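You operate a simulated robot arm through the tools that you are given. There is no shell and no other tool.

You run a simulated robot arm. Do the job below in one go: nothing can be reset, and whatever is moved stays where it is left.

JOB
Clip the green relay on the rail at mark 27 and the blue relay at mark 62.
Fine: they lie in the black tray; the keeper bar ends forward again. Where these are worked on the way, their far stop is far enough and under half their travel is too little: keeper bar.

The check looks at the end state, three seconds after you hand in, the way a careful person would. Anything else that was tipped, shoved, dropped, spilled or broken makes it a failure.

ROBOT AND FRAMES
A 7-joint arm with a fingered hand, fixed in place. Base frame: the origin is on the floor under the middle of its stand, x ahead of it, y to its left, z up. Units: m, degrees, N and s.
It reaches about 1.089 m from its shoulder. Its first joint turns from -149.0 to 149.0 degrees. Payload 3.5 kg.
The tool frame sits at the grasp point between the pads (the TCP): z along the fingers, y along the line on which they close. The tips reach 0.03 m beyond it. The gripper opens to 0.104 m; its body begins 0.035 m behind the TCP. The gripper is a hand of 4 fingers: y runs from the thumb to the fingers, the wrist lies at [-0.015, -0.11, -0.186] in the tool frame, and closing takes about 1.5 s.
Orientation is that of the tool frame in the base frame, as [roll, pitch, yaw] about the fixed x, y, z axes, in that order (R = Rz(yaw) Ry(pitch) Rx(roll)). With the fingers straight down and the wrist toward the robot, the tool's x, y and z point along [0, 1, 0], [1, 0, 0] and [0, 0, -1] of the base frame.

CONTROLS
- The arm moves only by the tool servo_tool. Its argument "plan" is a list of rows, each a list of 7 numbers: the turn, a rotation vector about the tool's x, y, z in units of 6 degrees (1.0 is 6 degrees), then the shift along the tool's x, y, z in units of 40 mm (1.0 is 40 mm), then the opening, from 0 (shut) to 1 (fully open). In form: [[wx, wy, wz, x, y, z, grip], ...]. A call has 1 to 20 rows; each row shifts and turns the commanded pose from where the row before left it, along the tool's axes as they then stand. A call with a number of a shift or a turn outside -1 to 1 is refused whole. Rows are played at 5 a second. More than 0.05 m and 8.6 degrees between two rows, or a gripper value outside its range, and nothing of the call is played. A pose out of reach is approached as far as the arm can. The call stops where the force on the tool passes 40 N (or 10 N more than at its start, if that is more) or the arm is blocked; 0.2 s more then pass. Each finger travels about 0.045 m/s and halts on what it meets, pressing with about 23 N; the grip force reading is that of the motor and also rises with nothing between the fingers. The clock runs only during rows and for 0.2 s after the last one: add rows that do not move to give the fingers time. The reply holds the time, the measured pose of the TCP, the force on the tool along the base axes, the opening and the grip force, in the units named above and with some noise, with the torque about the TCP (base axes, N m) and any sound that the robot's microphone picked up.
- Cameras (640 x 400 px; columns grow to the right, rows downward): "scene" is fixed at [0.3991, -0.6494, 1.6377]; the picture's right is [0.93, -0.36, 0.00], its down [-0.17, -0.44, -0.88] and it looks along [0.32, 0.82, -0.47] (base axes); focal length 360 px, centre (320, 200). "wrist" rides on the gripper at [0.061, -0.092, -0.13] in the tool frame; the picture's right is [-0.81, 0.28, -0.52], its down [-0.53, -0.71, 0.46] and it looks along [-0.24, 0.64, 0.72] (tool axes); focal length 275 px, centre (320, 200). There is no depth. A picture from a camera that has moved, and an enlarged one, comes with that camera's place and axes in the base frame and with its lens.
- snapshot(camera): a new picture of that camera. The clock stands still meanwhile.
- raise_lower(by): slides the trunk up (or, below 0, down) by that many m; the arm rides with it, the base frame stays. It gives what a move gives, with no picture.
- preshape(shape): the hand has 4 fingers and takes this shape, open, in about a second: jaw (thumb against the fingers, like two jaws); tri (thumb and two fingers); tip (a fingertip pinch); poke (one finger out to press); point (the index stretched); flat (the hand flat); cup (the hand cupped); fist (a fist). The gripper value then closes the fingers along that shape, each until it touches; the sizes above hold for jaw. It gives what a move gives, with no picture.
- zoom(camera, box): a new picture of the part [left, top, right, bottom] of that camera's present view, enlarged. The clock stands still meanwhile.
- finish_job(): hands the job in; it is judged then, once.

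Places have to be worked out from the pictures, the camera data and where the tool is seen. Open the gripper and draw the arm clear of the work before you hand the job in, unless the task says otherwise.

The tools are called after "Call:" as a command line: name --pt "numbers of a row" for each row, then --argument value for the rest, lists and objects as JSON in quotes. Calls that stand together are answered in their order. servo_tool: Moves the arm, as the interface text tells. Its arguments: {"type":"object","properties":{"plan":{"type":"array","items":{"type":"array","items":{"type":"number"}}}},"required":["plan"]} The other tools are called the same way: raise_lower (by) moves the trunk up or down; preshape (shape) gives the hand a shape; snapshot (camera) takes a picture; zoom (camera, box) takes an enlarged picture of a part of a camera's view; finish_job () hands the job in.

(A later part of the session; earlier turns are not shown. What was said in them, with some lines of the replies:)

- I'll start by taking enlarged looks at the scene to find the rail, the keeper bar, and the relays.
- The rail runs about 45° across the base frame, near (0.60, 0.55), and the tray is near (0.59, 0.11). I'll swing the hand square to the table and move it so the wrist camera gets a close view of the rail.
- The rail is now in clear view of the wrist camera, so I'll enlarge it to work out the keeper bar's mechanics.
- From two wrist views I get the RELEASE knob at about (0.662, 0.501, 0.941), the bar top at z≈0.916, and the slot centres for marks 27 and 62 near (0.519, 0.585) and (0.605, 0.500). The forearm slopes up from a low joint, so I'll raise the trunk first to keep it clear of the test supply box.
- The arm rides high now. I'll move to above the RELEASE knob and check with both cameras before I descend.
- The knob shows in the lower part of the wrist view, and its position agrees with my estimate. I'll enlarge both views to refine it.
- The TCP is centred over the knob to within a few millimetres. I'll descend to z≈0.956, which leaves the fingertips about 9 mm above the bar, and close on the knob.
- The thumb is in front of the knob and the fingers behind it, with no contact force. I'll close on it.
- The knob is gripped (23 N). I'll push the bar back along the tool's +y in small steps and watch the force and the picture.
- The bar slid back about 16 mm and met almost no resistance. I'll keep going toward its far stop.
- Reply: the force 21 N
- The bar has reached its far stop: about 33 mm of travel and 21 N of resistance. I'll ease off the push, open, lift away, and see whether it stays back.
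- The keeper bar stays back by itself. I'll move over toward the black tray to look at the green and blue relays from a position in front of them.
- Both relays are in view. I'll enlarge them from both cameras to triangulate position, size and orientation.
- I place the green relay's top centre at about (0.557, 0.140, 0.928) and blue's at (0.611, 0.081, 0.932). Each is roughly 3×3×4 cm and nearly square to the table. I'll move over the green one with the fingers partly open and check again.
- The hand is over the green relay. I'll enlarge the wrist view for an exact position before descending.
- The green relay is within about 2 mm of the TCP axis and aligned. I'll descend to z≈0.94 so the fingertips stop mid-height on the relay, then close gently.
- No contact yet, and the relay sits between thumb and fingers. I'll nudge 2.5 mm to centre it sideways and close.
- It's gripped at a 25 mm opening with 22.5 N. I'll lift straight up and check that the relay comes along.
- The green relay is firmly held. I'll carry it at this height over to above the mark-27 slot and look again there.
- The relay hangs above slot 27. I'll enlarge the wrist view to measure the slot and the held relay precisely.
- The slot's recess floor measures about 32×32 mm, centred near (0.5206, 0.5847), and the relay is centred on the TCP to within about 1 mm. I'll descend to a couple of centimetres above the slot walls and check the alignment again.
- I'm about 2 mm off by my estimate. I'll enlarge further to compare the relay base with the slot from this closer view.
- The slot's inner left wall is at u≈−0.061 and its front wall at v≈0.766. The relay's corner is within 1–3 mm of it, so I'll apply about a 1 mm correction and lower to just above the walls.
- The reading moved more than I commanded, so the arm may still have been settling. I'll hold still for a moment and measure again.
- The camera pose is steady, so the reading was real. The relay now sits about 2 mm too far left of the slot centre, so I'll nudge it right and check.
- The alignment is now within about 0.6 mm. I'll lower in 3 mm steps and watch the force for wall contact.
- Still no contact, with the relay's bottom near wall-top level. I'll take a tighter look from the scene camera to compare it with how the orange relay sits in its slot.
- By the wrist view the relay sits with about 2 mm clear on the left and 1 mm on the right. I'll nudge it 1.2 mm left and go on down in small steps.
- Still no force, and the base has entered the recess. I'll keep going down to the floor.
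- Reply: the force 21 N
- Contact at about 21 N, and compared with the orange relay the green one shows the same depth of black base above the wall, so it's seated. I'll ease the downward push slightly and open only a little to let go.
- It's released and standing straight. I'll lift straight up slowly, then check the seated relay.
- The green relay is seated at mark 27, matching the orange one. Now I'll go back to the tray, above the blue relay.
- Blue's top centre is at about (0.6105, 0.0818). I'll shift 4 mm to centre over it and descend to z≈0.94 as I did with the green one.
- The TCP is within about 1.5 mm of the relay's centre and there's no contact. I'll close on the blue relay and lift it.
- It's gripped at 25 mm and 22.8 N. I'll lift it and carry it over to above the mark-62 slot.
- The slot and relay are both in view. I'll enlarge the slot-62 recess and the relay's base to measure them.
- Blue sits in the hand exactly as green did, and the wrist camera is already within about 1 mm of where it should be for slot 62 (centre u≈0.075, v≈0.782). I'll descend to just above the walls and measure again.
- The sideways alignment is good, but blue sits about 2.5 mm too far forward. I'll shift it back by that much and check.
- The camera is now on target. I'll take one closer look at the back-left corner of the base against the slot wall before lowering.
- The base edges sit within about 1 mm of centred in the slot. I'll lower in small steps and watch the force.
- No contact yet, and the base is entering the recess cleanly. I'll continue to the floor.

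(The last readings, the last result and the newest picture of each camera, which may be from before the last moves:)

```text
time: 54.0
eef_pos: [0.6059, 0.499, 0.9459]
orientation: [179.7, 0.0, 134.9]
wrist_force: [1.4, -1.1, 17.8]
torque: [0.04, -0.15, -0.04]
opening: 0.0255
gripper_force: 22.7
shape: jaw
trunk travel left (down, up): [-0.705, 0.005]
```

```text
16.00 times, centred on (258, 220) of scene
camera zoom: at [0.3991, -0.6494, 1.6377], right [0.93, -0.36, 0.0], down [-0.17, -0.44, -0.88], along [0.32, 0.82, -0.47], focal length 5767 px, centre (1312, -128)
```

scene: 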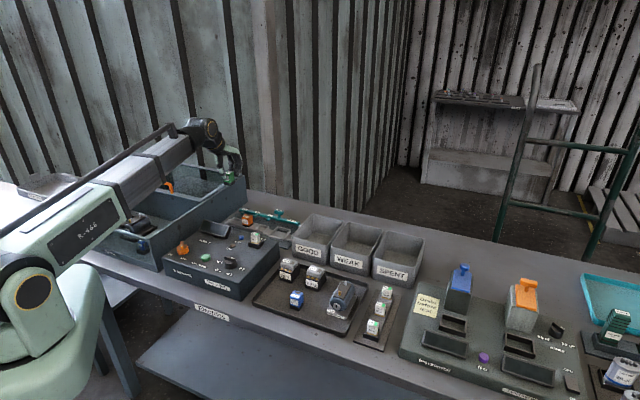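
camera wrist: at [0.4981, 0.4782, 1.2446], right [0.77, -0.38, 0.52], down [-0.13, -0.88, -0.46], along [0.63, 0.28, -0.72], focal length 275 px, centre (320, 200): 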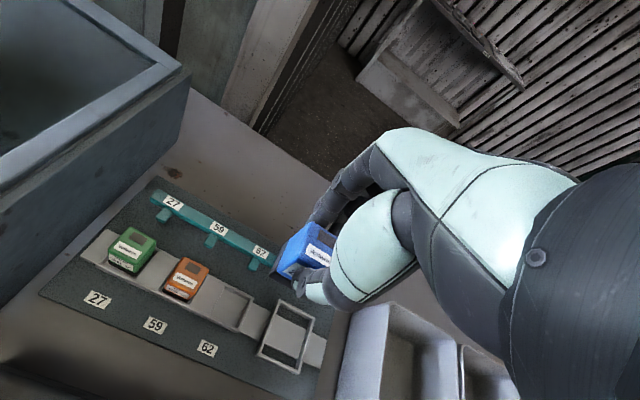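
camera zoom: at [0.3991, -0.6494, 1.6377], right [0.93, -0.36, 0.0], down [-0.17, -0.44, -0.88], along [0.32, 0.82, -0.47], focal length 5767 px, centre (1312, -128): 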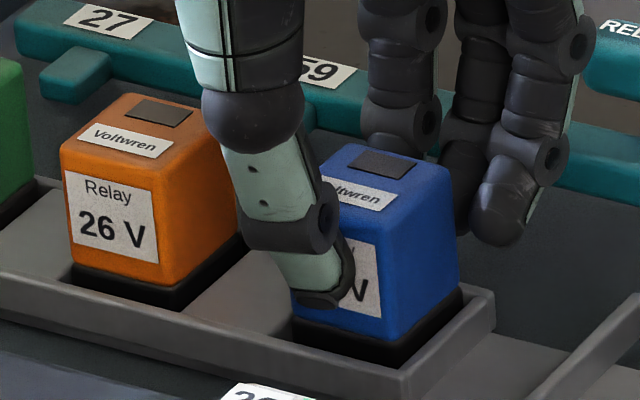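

Blue bottoms out at about 18 N at the same height as green, and its base shows the same depth as the orange one. I'll ease off, open slightly, and lift away.

Call:
servo_tool --pt "0 0 0 0 0 -0.045 0" --pt "0 0 0 0 0 0 0.1" --pt "0 0 0 0 0 0 0.3" --pt "0 0 0 0 0 0 0.44" --pt "0 0 0 0 0 0 0.44" --pt "0 0 0 0 0 0 0.44" --pt "0 0 0 0 0 -0.2 0.44" --pt "0 0 0 0 0 -0.3 0.44" --pt "0 0 0 0 0 -0.5 0.44" --pt "0 0 0 0 0 -0.7 0.44" --pt "0 0 0 0 0 -0.8 0.6" --pt "0 0 0 0 0 -0.8 0.6" --pt "0 0 0 0 0 0 0.6"

Call:
zoom --camera "scene" --box '[214, 200, 294, 250]'

Call:
snapshot --camera "wrist"

```text
time: 56.8
eef_pos: [0.6048, 0.4989, 1.0813]
orientation: [-179.9, 0.0, 135.0]
wrist_force: [0.6, 0.7, 0.2]
torque: [0.02, 0.0, 0.03]
opening: 0.062
gripper_force: 0.0
shape: jaw
trunk travel left (down, up): [-0.705, 0.005]
```

```text
8.00 times, centred on (254, 225) of scene
camera zoom: at [0.3991, -0.6494, 1.6377], right [0.93, -0.36, 0.0], down [-0.17, -0.44, -0.88], along [0.32, 0.82, -0.47], focal length 2884 px, centre (848, 0)
```

zoom: 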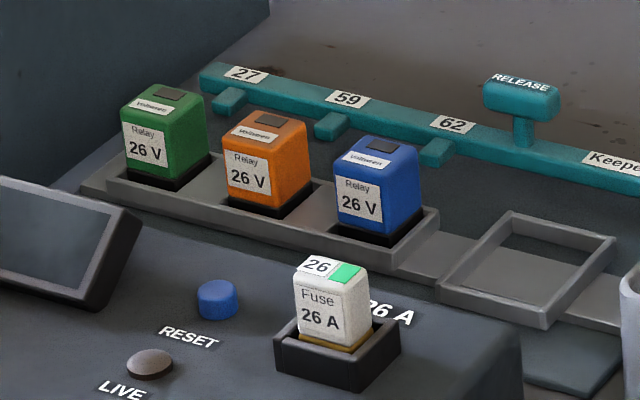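

```text
taken
camera wrist: at [0.4971, 0.478, 1.2125], right [0.77, -0.38, 0.52], down [-0.13, -0.88, -0.46], along [0.63, 0.28, -0.72], focal length 275 px, centre (320, 200)
```

wrist: 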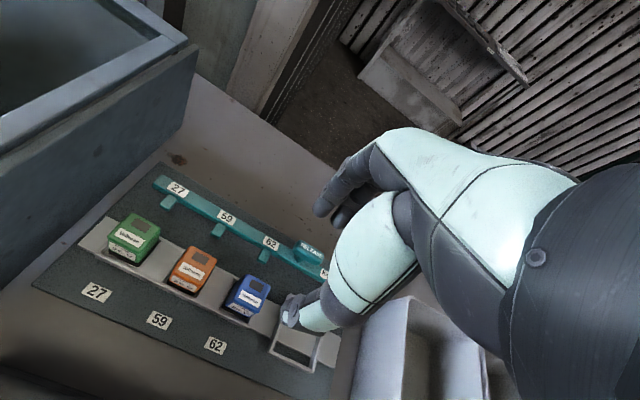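

All three relays stand seated. Now I'll bring the keeper forward, first moving over the knob at its pushed-back position, about (0.6865, 0.525).

Call:
servo_tool --pt "0 0 0 -0.33 0.635 0 0.6" --pt "0 0 0 -0.33 0.635 0 0.6" --pt "0 0 0 -0.33 0.635 0 0.6" --pt "0 0 0 0 0 0 0.6" --pt "0 0 0 0 0 0 0.6"

Call:
zoom --camera "wrist" --box '[190, 225, 350, 325]'

Call:
zoom --camera "scene" --box '[225, 180, 305, 230]'

```text
time: 58.0
eef_pos: [0.6871, 0.5259, 1.0804]
orientation: [179.9, -0.1, 135.0]
wrist_force: [-0.5, 0.4, -0.4]
torque: [0.0, 0.01, 0.01]
opening: 0.062
gripper_force: 0.0
shape: jaw
trunk travel left (down, up): [-0.705, 0.005]
```

```text
4.00 times, centred on (270, 275) of wrist
camera zoom: at [0.5795, 0.5044, 1.2119], right [0.77, -0.38, 0.52], down [-0.13, -0.88, -0.46], along [0.63, 0.28, -0.72], focal length 1101 px, centre (520, -100)
```

zoom: 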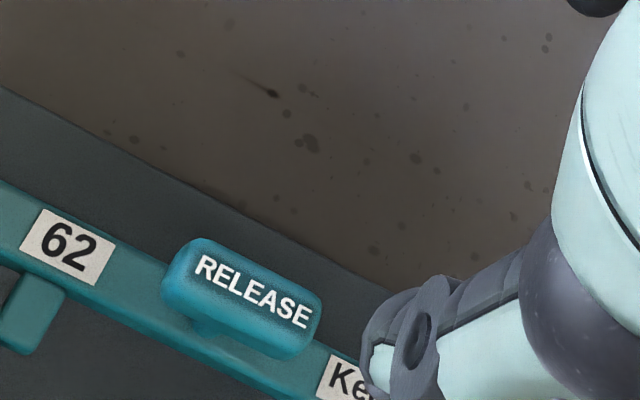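

```text
8.00 times, centred on (265, 205) of scene
camera zoom: at [0.3991, -0.6494, 1.6377], right [0.93, -0.36, 0.0], down [-0.17, -0.44, -0.88], along [0.32, 0.82, -0.47], focal length 2884 px, centre (760, 160)
```

zoom: 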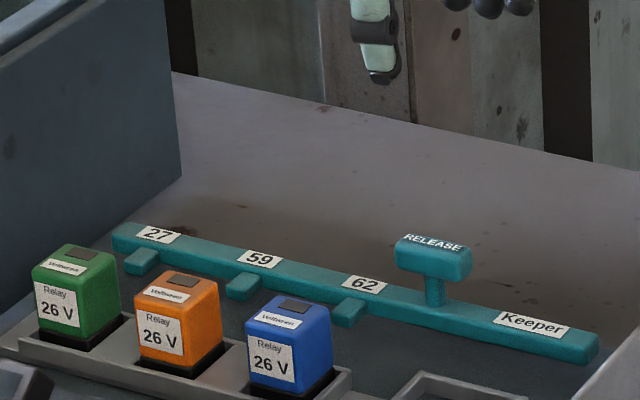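

The picture puts the knob centre at v≈0.850, about 8 mm forward of the TCP. I'll correct that while descending to the same grip height as before.

Call:
servo_tool --pt "0 0 0 0 -0.19 0.3 0.6" --pt "0 0 0 0 0 0.7 0.6" --pt "0 0 0 0 0 0.7 0.6" --pt "0 0 0 0 0 0.7 0.6" --pt "0 0 0 0 0 0.67 0.6" --pt "0 0 0 0 0 0 0.6" --pt "0 0 0 0 0 0 0.6"

Call:
zoom --camera "scene" --box '[225, 190, 305, 240]'

Call:
snapshot --camera "wrist"

```text
time: 59.6
eef_pos: [0.683, 0.521, 0.9565]
orientation: [-180.0, 0.0, 135.0]
wrist_force: [0.6, 0.7, -0.2]
torque: [-0.03, 0.04, 0.02]
opening: 0.0622
gripper_force: 0.1
shape: jaw
trunk travel left (down, up): [-0.705, 0.005]
```

```text
8.00 times, centred on (265, 215) of scene
camera zoom: at [0.3991, -0.6494, 1.6377], right [0.93, -0.36, 0.0], down [-0.17, -0.44, -0.88], along [0.32, 0.82, -0.47], focal length 2884 px, centre (760, 80)
```

zoom: 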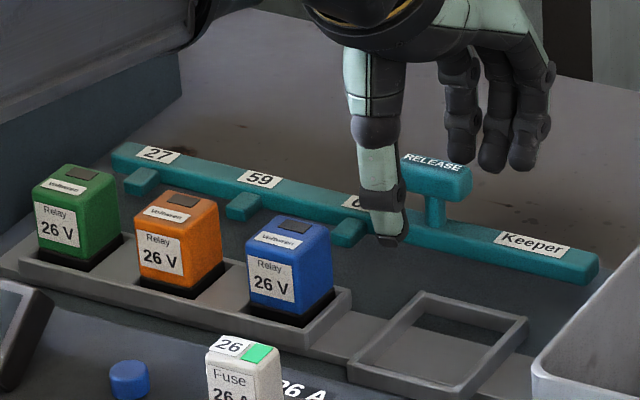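

```text
taken
camera wrist: at [0.574, 0.4994, 1.0877], right [0.77, -0.38, 0.52], down [-0.13, -0.88, -0.46], along [0.63, 0.28, -0.72], focal length 275 px, centre (320, 200)
```

wrist: 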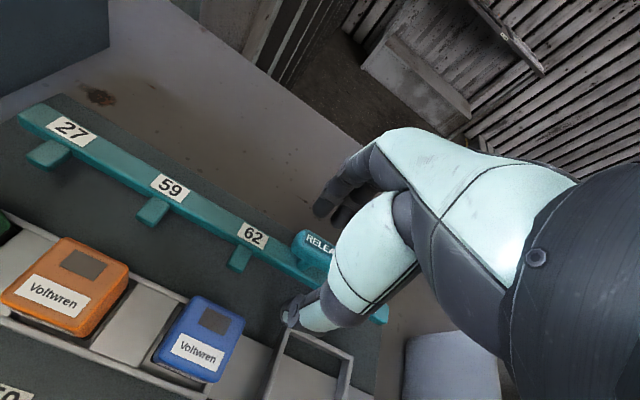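

The thumb has dropped into clear space between the knob and the blue relay. I'll close on the knob.

Call:
servo_tool --pt "0 0 0 0 0 0 0.3" --pt "0 0 0 0 0 0 0" --pt "0 0 0 0 0 0 0" --pt "0 0 0 0 0 0 0" --pt "0 0 0 0 0 0 0" --pt "0 0 0 0 0 0 0" --pt "0 0 0 0 -0.1 0 0" --pt "0 0 0 0 -0.1 0 0" --pt "0 0 0 0 -0.1 0 0" --pt "0 0 0 0 0 0 0"

Call:
zoom --camera "scene" --box '[225, 190, 305, 240]'

Call:
snapshot --camera "wrist"

```text
time: 61.8
eef_pos: [0.6736, 0.5122, 0.9575]
orientation: [180.0, 0.0, 135.1]
wrist_force: [-0.4, 2.2, -1.2]
torque: [0.05, -0.02, 0.01]
opening: 0.0109
gripper_force: 23.2
shape: jaw
trunk travel left (down, up): [-0.705, 0.005]
```

```text
8.00 times, centred on (265, 215) of scene
camera zoom: at [0.3991, -0.6494, 1.6377], right [0.93, -0.36, 0.0], down [-0.17, -0.44, -0.88], along [0.32, 0.82, -0.47], focal length 2884 px, centre (760, 80)
```

zoom: 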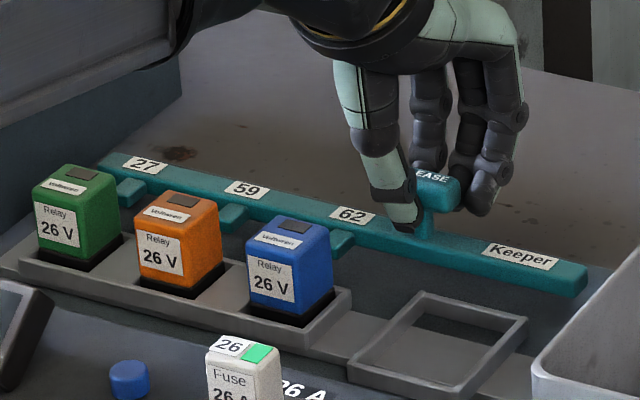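

```text
taken
camera wrist: at [0.5654, 0.4906, 1.0877], right [0.77, -0.38, 0.52], down [-0.13, -0.88, -0.46], along [0.63, 0.28, -0.72], focal length 275 px, centre (320, 200)
```

wrist: 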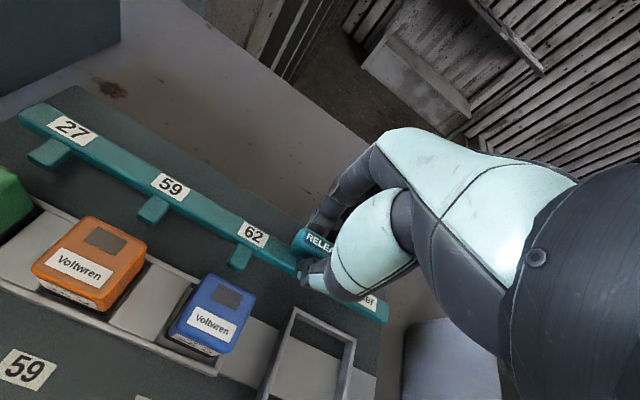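

The bar is coming forward smoothly. I'll go on in small steps toward its original forward position.

Call:
servo_tool --pt "0 0 0 0 -0.1 0 0" --pt "0 0 0 0 -0.1 0 0" --pt "0 0 0 0 -0.08 0 0" --pt "0 0 0 0 0 0 0"

Call:
zoom --camera "scene" --box '[225, 190, 305, 240]'

Call:
snapshot --camera "wrist"

```text
time: 62.8
eef_pos: [0.6649, 0.5038, 0.9565]
orientation: [-179.9, 0.1, 135.0]
wrist_force: [-1.2, -1.7, -1.6]
torque: [-0.01, -0.02, 0.05]
opening: 0.0108
gripper_force: 23.1
shape: jaw
trunk travel left (down, up): [-0.705, 0.005]
```

```text
8.00 times, centred on (265, 215) of scene
camera zoom: at [0.3991, -0.6494, 1.6377], right [0.93, -0.36, 0.0], down [-0.17, -0.44, -0.88], along [0.32, 0.82, -0.47], focal length 2884 px, centre (760, 80)
```

zoom: 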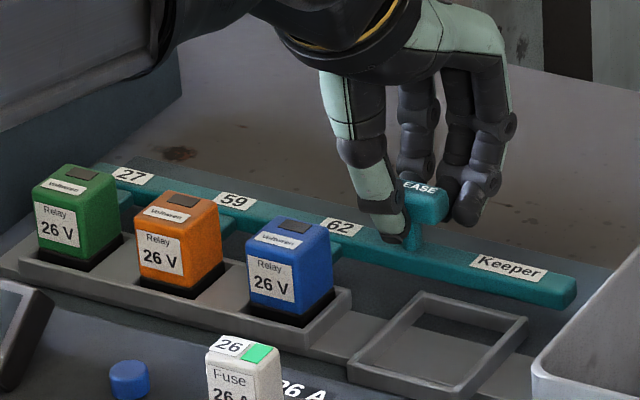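

```text
taken
camera wrist: at [0.5573, 0.4828, 1.0879], right [0.77, -0.38, 0.52], down [-0.13, -0.88, -0.46], along [0.63, 0.28, -0.72], focal length 275 px, centre (320, 200)
```

wrist: 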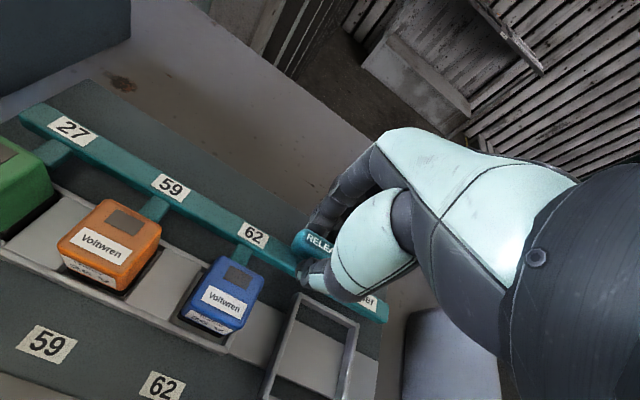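

About 4 mm remains to the original forward position. I'll pull on gently to the stop.

Call:
servo_tool --pt "0 0 0 0 -0.05 0 0" --pt "0 0 0 0 -0.05 0 0" --pt "0 0 0 0 -0.03 0 0" --pt "0 0 0 0 0 0 0"

Call:
zoom --camera "scene" --box '[225, 190, 305, 240]'

Call:
snapshot --camera "wrist"

```text
time: 63.8
eef_pos: [0.6614, 0.5009, 0.9571]
orientation: [180.0, 0.1, 135.1]
wrist_force: [1.6, -0.7, 2.0]
torque: [0.0, -0.08, -0.02]
opening: 0.0109
gripper_force: 22.7
shape: jaw
trunk travel left (down, up): [-0.705, 0.005]
```

```text
8.00 times, centred on (265, 215) of scene
camera zoom: at [0.3991, -0.6494, 1.6377], right [0.93, -0.36, 0.0], down [-0.17, -0.44, -0.88], along [0.32, 0.82, -0.47], focal length 2884 px, centre (760, 80)
```

zoom: 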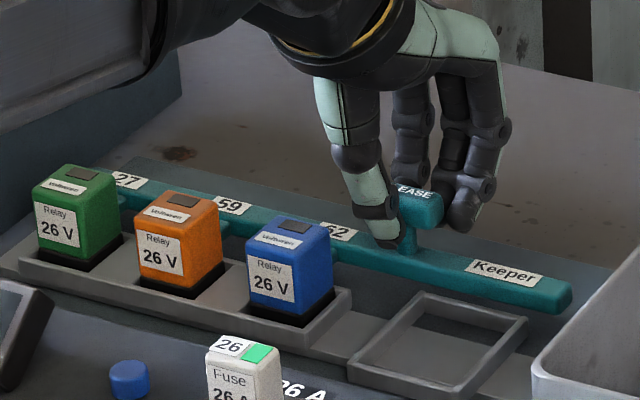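

```text
taken
camera wrist: at [0.5536, 0.4794, 1.0875], right [0.77, -0.38, 0.52], down [-0.13, -0.88, -0.46], along [0.63, 0.28, -0.72], focal length 275 px, centre (320, 200)
```

wrist: 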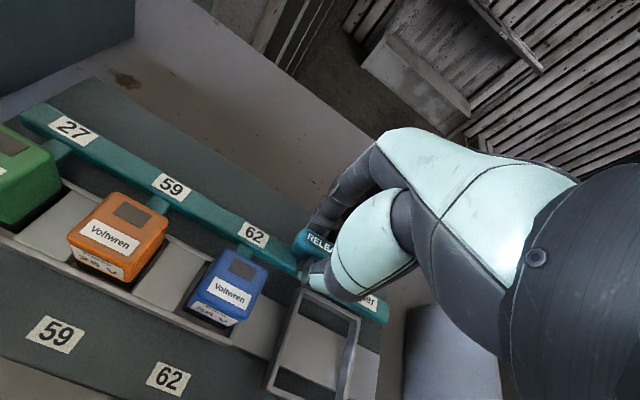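

The bar is back at its original forward place, with its right end at the same pixel as at the start. I'll give one gentle extra pull to confirm it rests on the forward stop.

Call:
servo_tool --pt "0 0 0 0 -0.05 0 0" --pt "0 0 0 0 0 0 0"

Call:
zoom --camera "scene" --box '[225, 190, 305, 240]'

```text
time: 64.4
eef_pos: [0.6615, 0.4988, 0.9569]
orientation: [179.9, 0.0, 134.9]
wrist_force: [6.3, 4.3, 4.1]
torque: [0.15, -0.2, 0.0]
opening: 0.011
gripper_force: 23.4
shape: jaw
trunk travel left (down, up): [-0.705, 0.005]
```

```text
8.00 times, centred on (265, 215) of scene
camera zoom: at [0.3991, -0.6494, 1.6377], right [0.93, -0.36, 0.0], down [-0.17, -0.44, -0.88], along [0.32, 0.82, -0.47], focal length 2884 px, centre (760, 80)
```

zoom: 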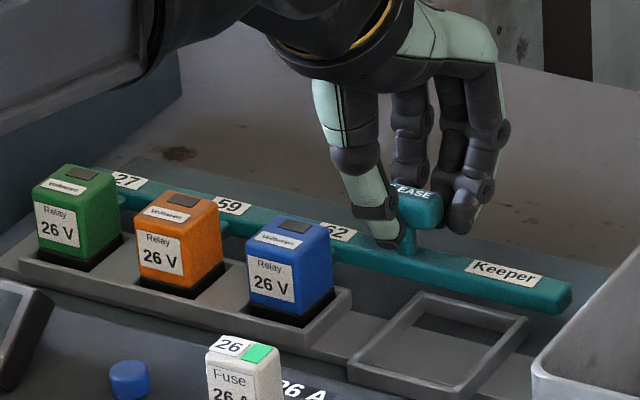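

The pull now meets resistance of about 8 N and the bar doesn't move, so it is at its forward stop. I'll ease off, open moderately, and lift straight up.

Call:
servo_tool --pt "0 0 0 0 0.05 0 0" --pt "0 0 0 0 0 0 0.2" --pt "0 0 0 0 0 0 0.4" --pt "0 0 0 0 0 0 0.45" --pt "0 0 0 0 0 0 0.45" --pt "0 0 0 0 0 -0.2 0.45" --pt "0 0 0 0 0 -0.4 0.45" --pt "0 0 0 0 0 -0.7 0.45" --pt "0 0 0 0 0 -0.9 0.45" --pt "0 0 0 0 0 -0.9 0.6" --pt "0 0 0 0 0 -0.9 0.6" --pt "0 0 0 0 0 0 0.6"

Call:
zoom --camera "scene" --box '[225, 190, 305, 240]'

Call:
zoom --camera "wrist" --box '[20, 200, 340, 400]'

```text
time: 67.0
eef_pos: [0.6606, 0.5013, 1.1178]
orientation: [-180.0, 0.0, 135.1]
wrist_force: [-0.7, -0.5, 0.2]
torque: [0.01, 0.0, -0.02]
opening: 0.062
gripper_force: 0.0
shape: jaw
trunk travel left (down, up): [-0.705, 0.005]
```

```text
8.00 times, centred on (265, 215) of scene
camera zoom: at [0.3991, -0.6494, 1.6377], right [0.93, -0.36, 0.0], down [-0.17, -0.44, -0.88], along [0.32, 0.82, -0.47], focal length 2884 px, centre (760, 80)
```

zoom: 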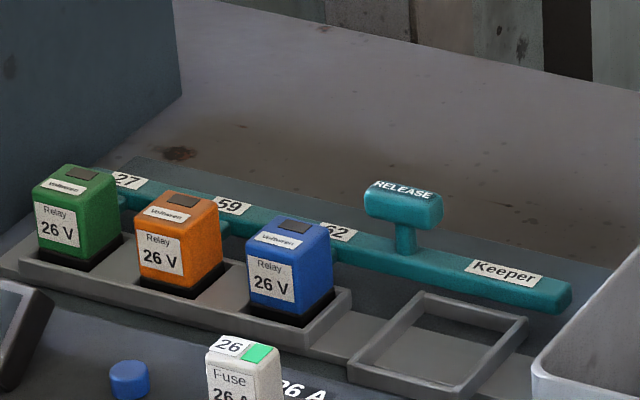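

```text
2.00 times, centred on (180, 300) of wrist
camera zoom: at [0.5525, 0.4793, 1.2494], right [0.77, -0.38, 0.52], down [-0.13, -0.88, -0.46], along [0.63, 0.28, -0.72], focal length 551 px, centre (600, 0)
```

zoom: 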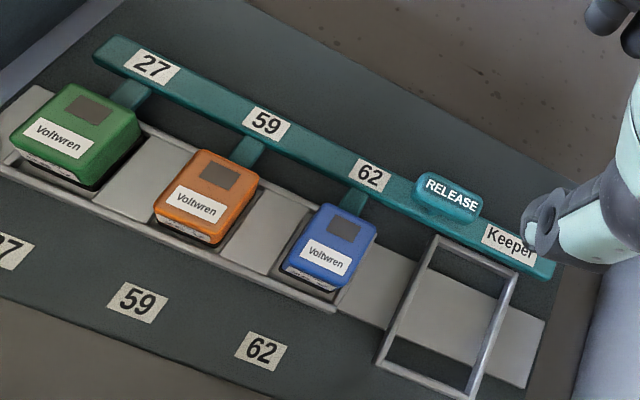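

The keeper is forward with a tooth behind each relay, and nothing else has shifted. I'll check the seating height of all three more closely, with the hand out of view.

Call:
zoom --camera "scene" --box '[225, 207, 273, 237]'

Call:
zoom --camera "wrist" --box '[20, 235, 148, 315]'

Call:
zoom --camera "wrist" --box '[100, 265, 228, 345]'

Call:
snapshot --camera "scene"

```text
13.33 times, centred on (249, 222) of scene
camera zoom: at [0.3991, -0.6494, 1.6377], right [0.93, -0.36, 0.0], down [-0.17, -0.44, -0.88], along [0.32, 0.82, -0.47], focal length 4806 px, centre (1267, -93)
```

zoom: 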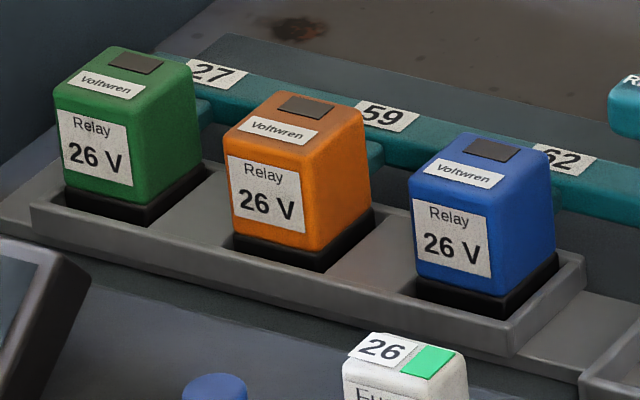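

```text
5.00 times, centred on (84, 275) of wrist
camera zoom: at [0.5525, 0.4793, 1.2494], right [0.77, -0.38, 0.52], down [-0.13, -0.88, -0.46], along [0.63, 0.28, -0.72], focal length 1376 px, centre (1500, -175)
```

zoom: 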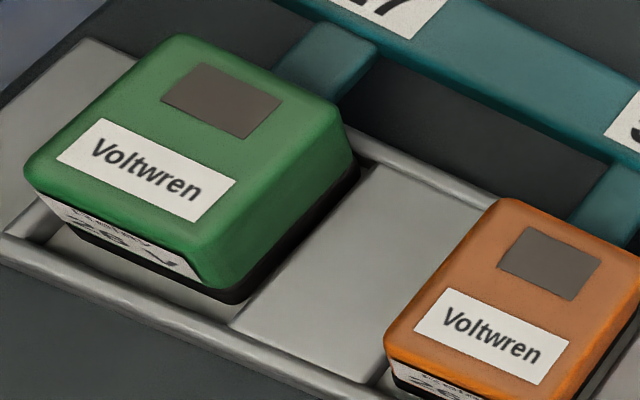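

```text
5.00 times, centred on (164, 305) of wrist
camera zoom: at [0.5525, 0.4793, 1.2494], right [0.77, -0.38, 0.52], down [-0.13, -0.88, -0.46], along [0.63, 0.28, -0.72], focal length 1376 px, centre (1100, -325)
```

zoom: 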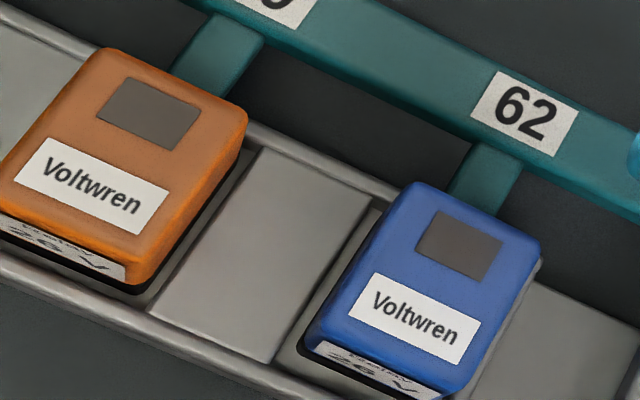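

```text
taken
```

scene: 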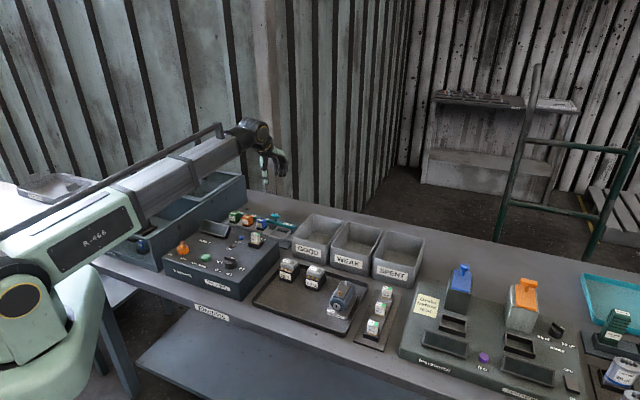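

All three relays sit at the same depth with their bases in the recesses, and the tray items, fuse and bins are unchanged. I'll open the hand fully and draw the arm up and back, clear of the work.

Call:
servo_tool --pt "0 0 0 0 0 -0.8 0.6" --pt "0 0 0 0 0 -0.9 0.6" --pt "0 0 0 0 0 -0.9 0.8" --pt "0 0 0 0 -0.6 -0.6 1" --pt "0 0 0 0 -0.9 0 1" --pt "0 0 0 0 -0.9 0 1" --pt "0 0 0 0 -0.9 0 1" --pt "0 0 0 0 -0.9 0 1" --pt "0 0 0 0 0 0 1" --pt "0 0 0 0 0 0 1" --pt "0 0 0 0 0 0 1"

Call:
snapshot --camera "scene"

Call:
zoom --camera "scene" --box '[150, 180, 410, 342]'

```text
time: 69.4
eef_pos: [0.5448, 0.3807, 1.2446]
orientation: [-180.0, -0.1, 135.0]
wrist_force: [0.3, 0.2, -0.3]
torque: [0.05, 0.0, -0.01]
opening: 0.1038
gripper_force: 0.1
shape: jaw
trunk travel left (down, up): [-0.705, 0.005]
```

```text
taken
```

scene: 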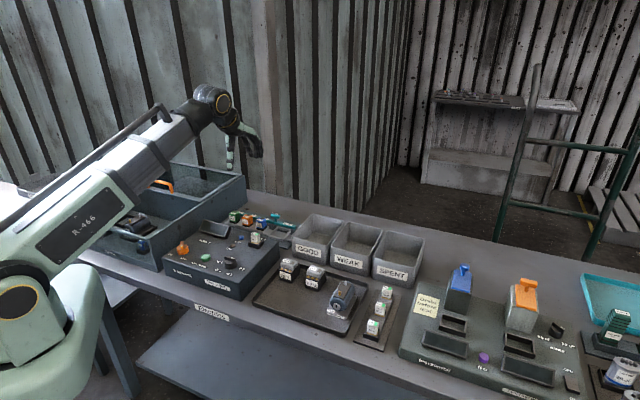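

```text
2.46 times, centred on (280, 261) of scene
camera zoom: at [0.3991, -0.6494, 1.6377], right [0.93, -0.36, 0.0], down [-0.17, -0.44, -0.88], along [0.32, 0.82, -0.47], focal length 887 px, centre (418, 50)
```

zoom: 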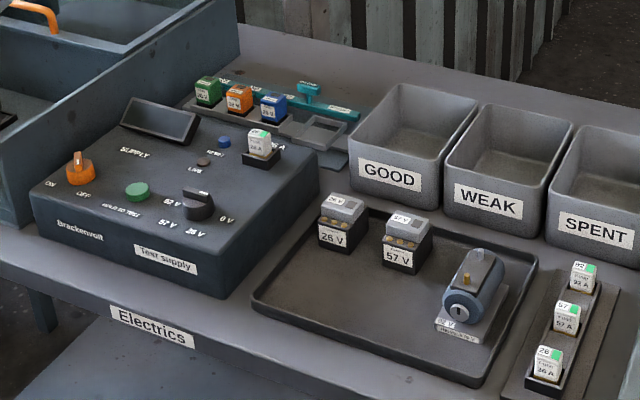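

Green is clipped at mark 27 and blue at mark 62, with the keeper bar forward on its stop. The other items look undisturbed, and the arm is clear with the hand open, so I'm handing the job in.

Call:
finish_job

```text
The job is handed in.
```

The green relay is now on the rail at mark 27 and the blue relay is at mark 62. The keeper bar is forward again, with a tooth behind each relay.

- **Relays:** I pressed each one down to the slot floor at about 20 N. Both sit at the same depth as the orange relay at mark 59. No click was reported when they went in, so I judged the seating by force and pictures.
- **Keeper bar:** I pushed it back to its far stop before placing the relays. Afterwards I pulled it forward until it met resistance at its starting position.
- **Surroundings:** The last pictures show the other tray items, fuses, bins and test supply where they were. The hand is open and the arm is clear of the work.
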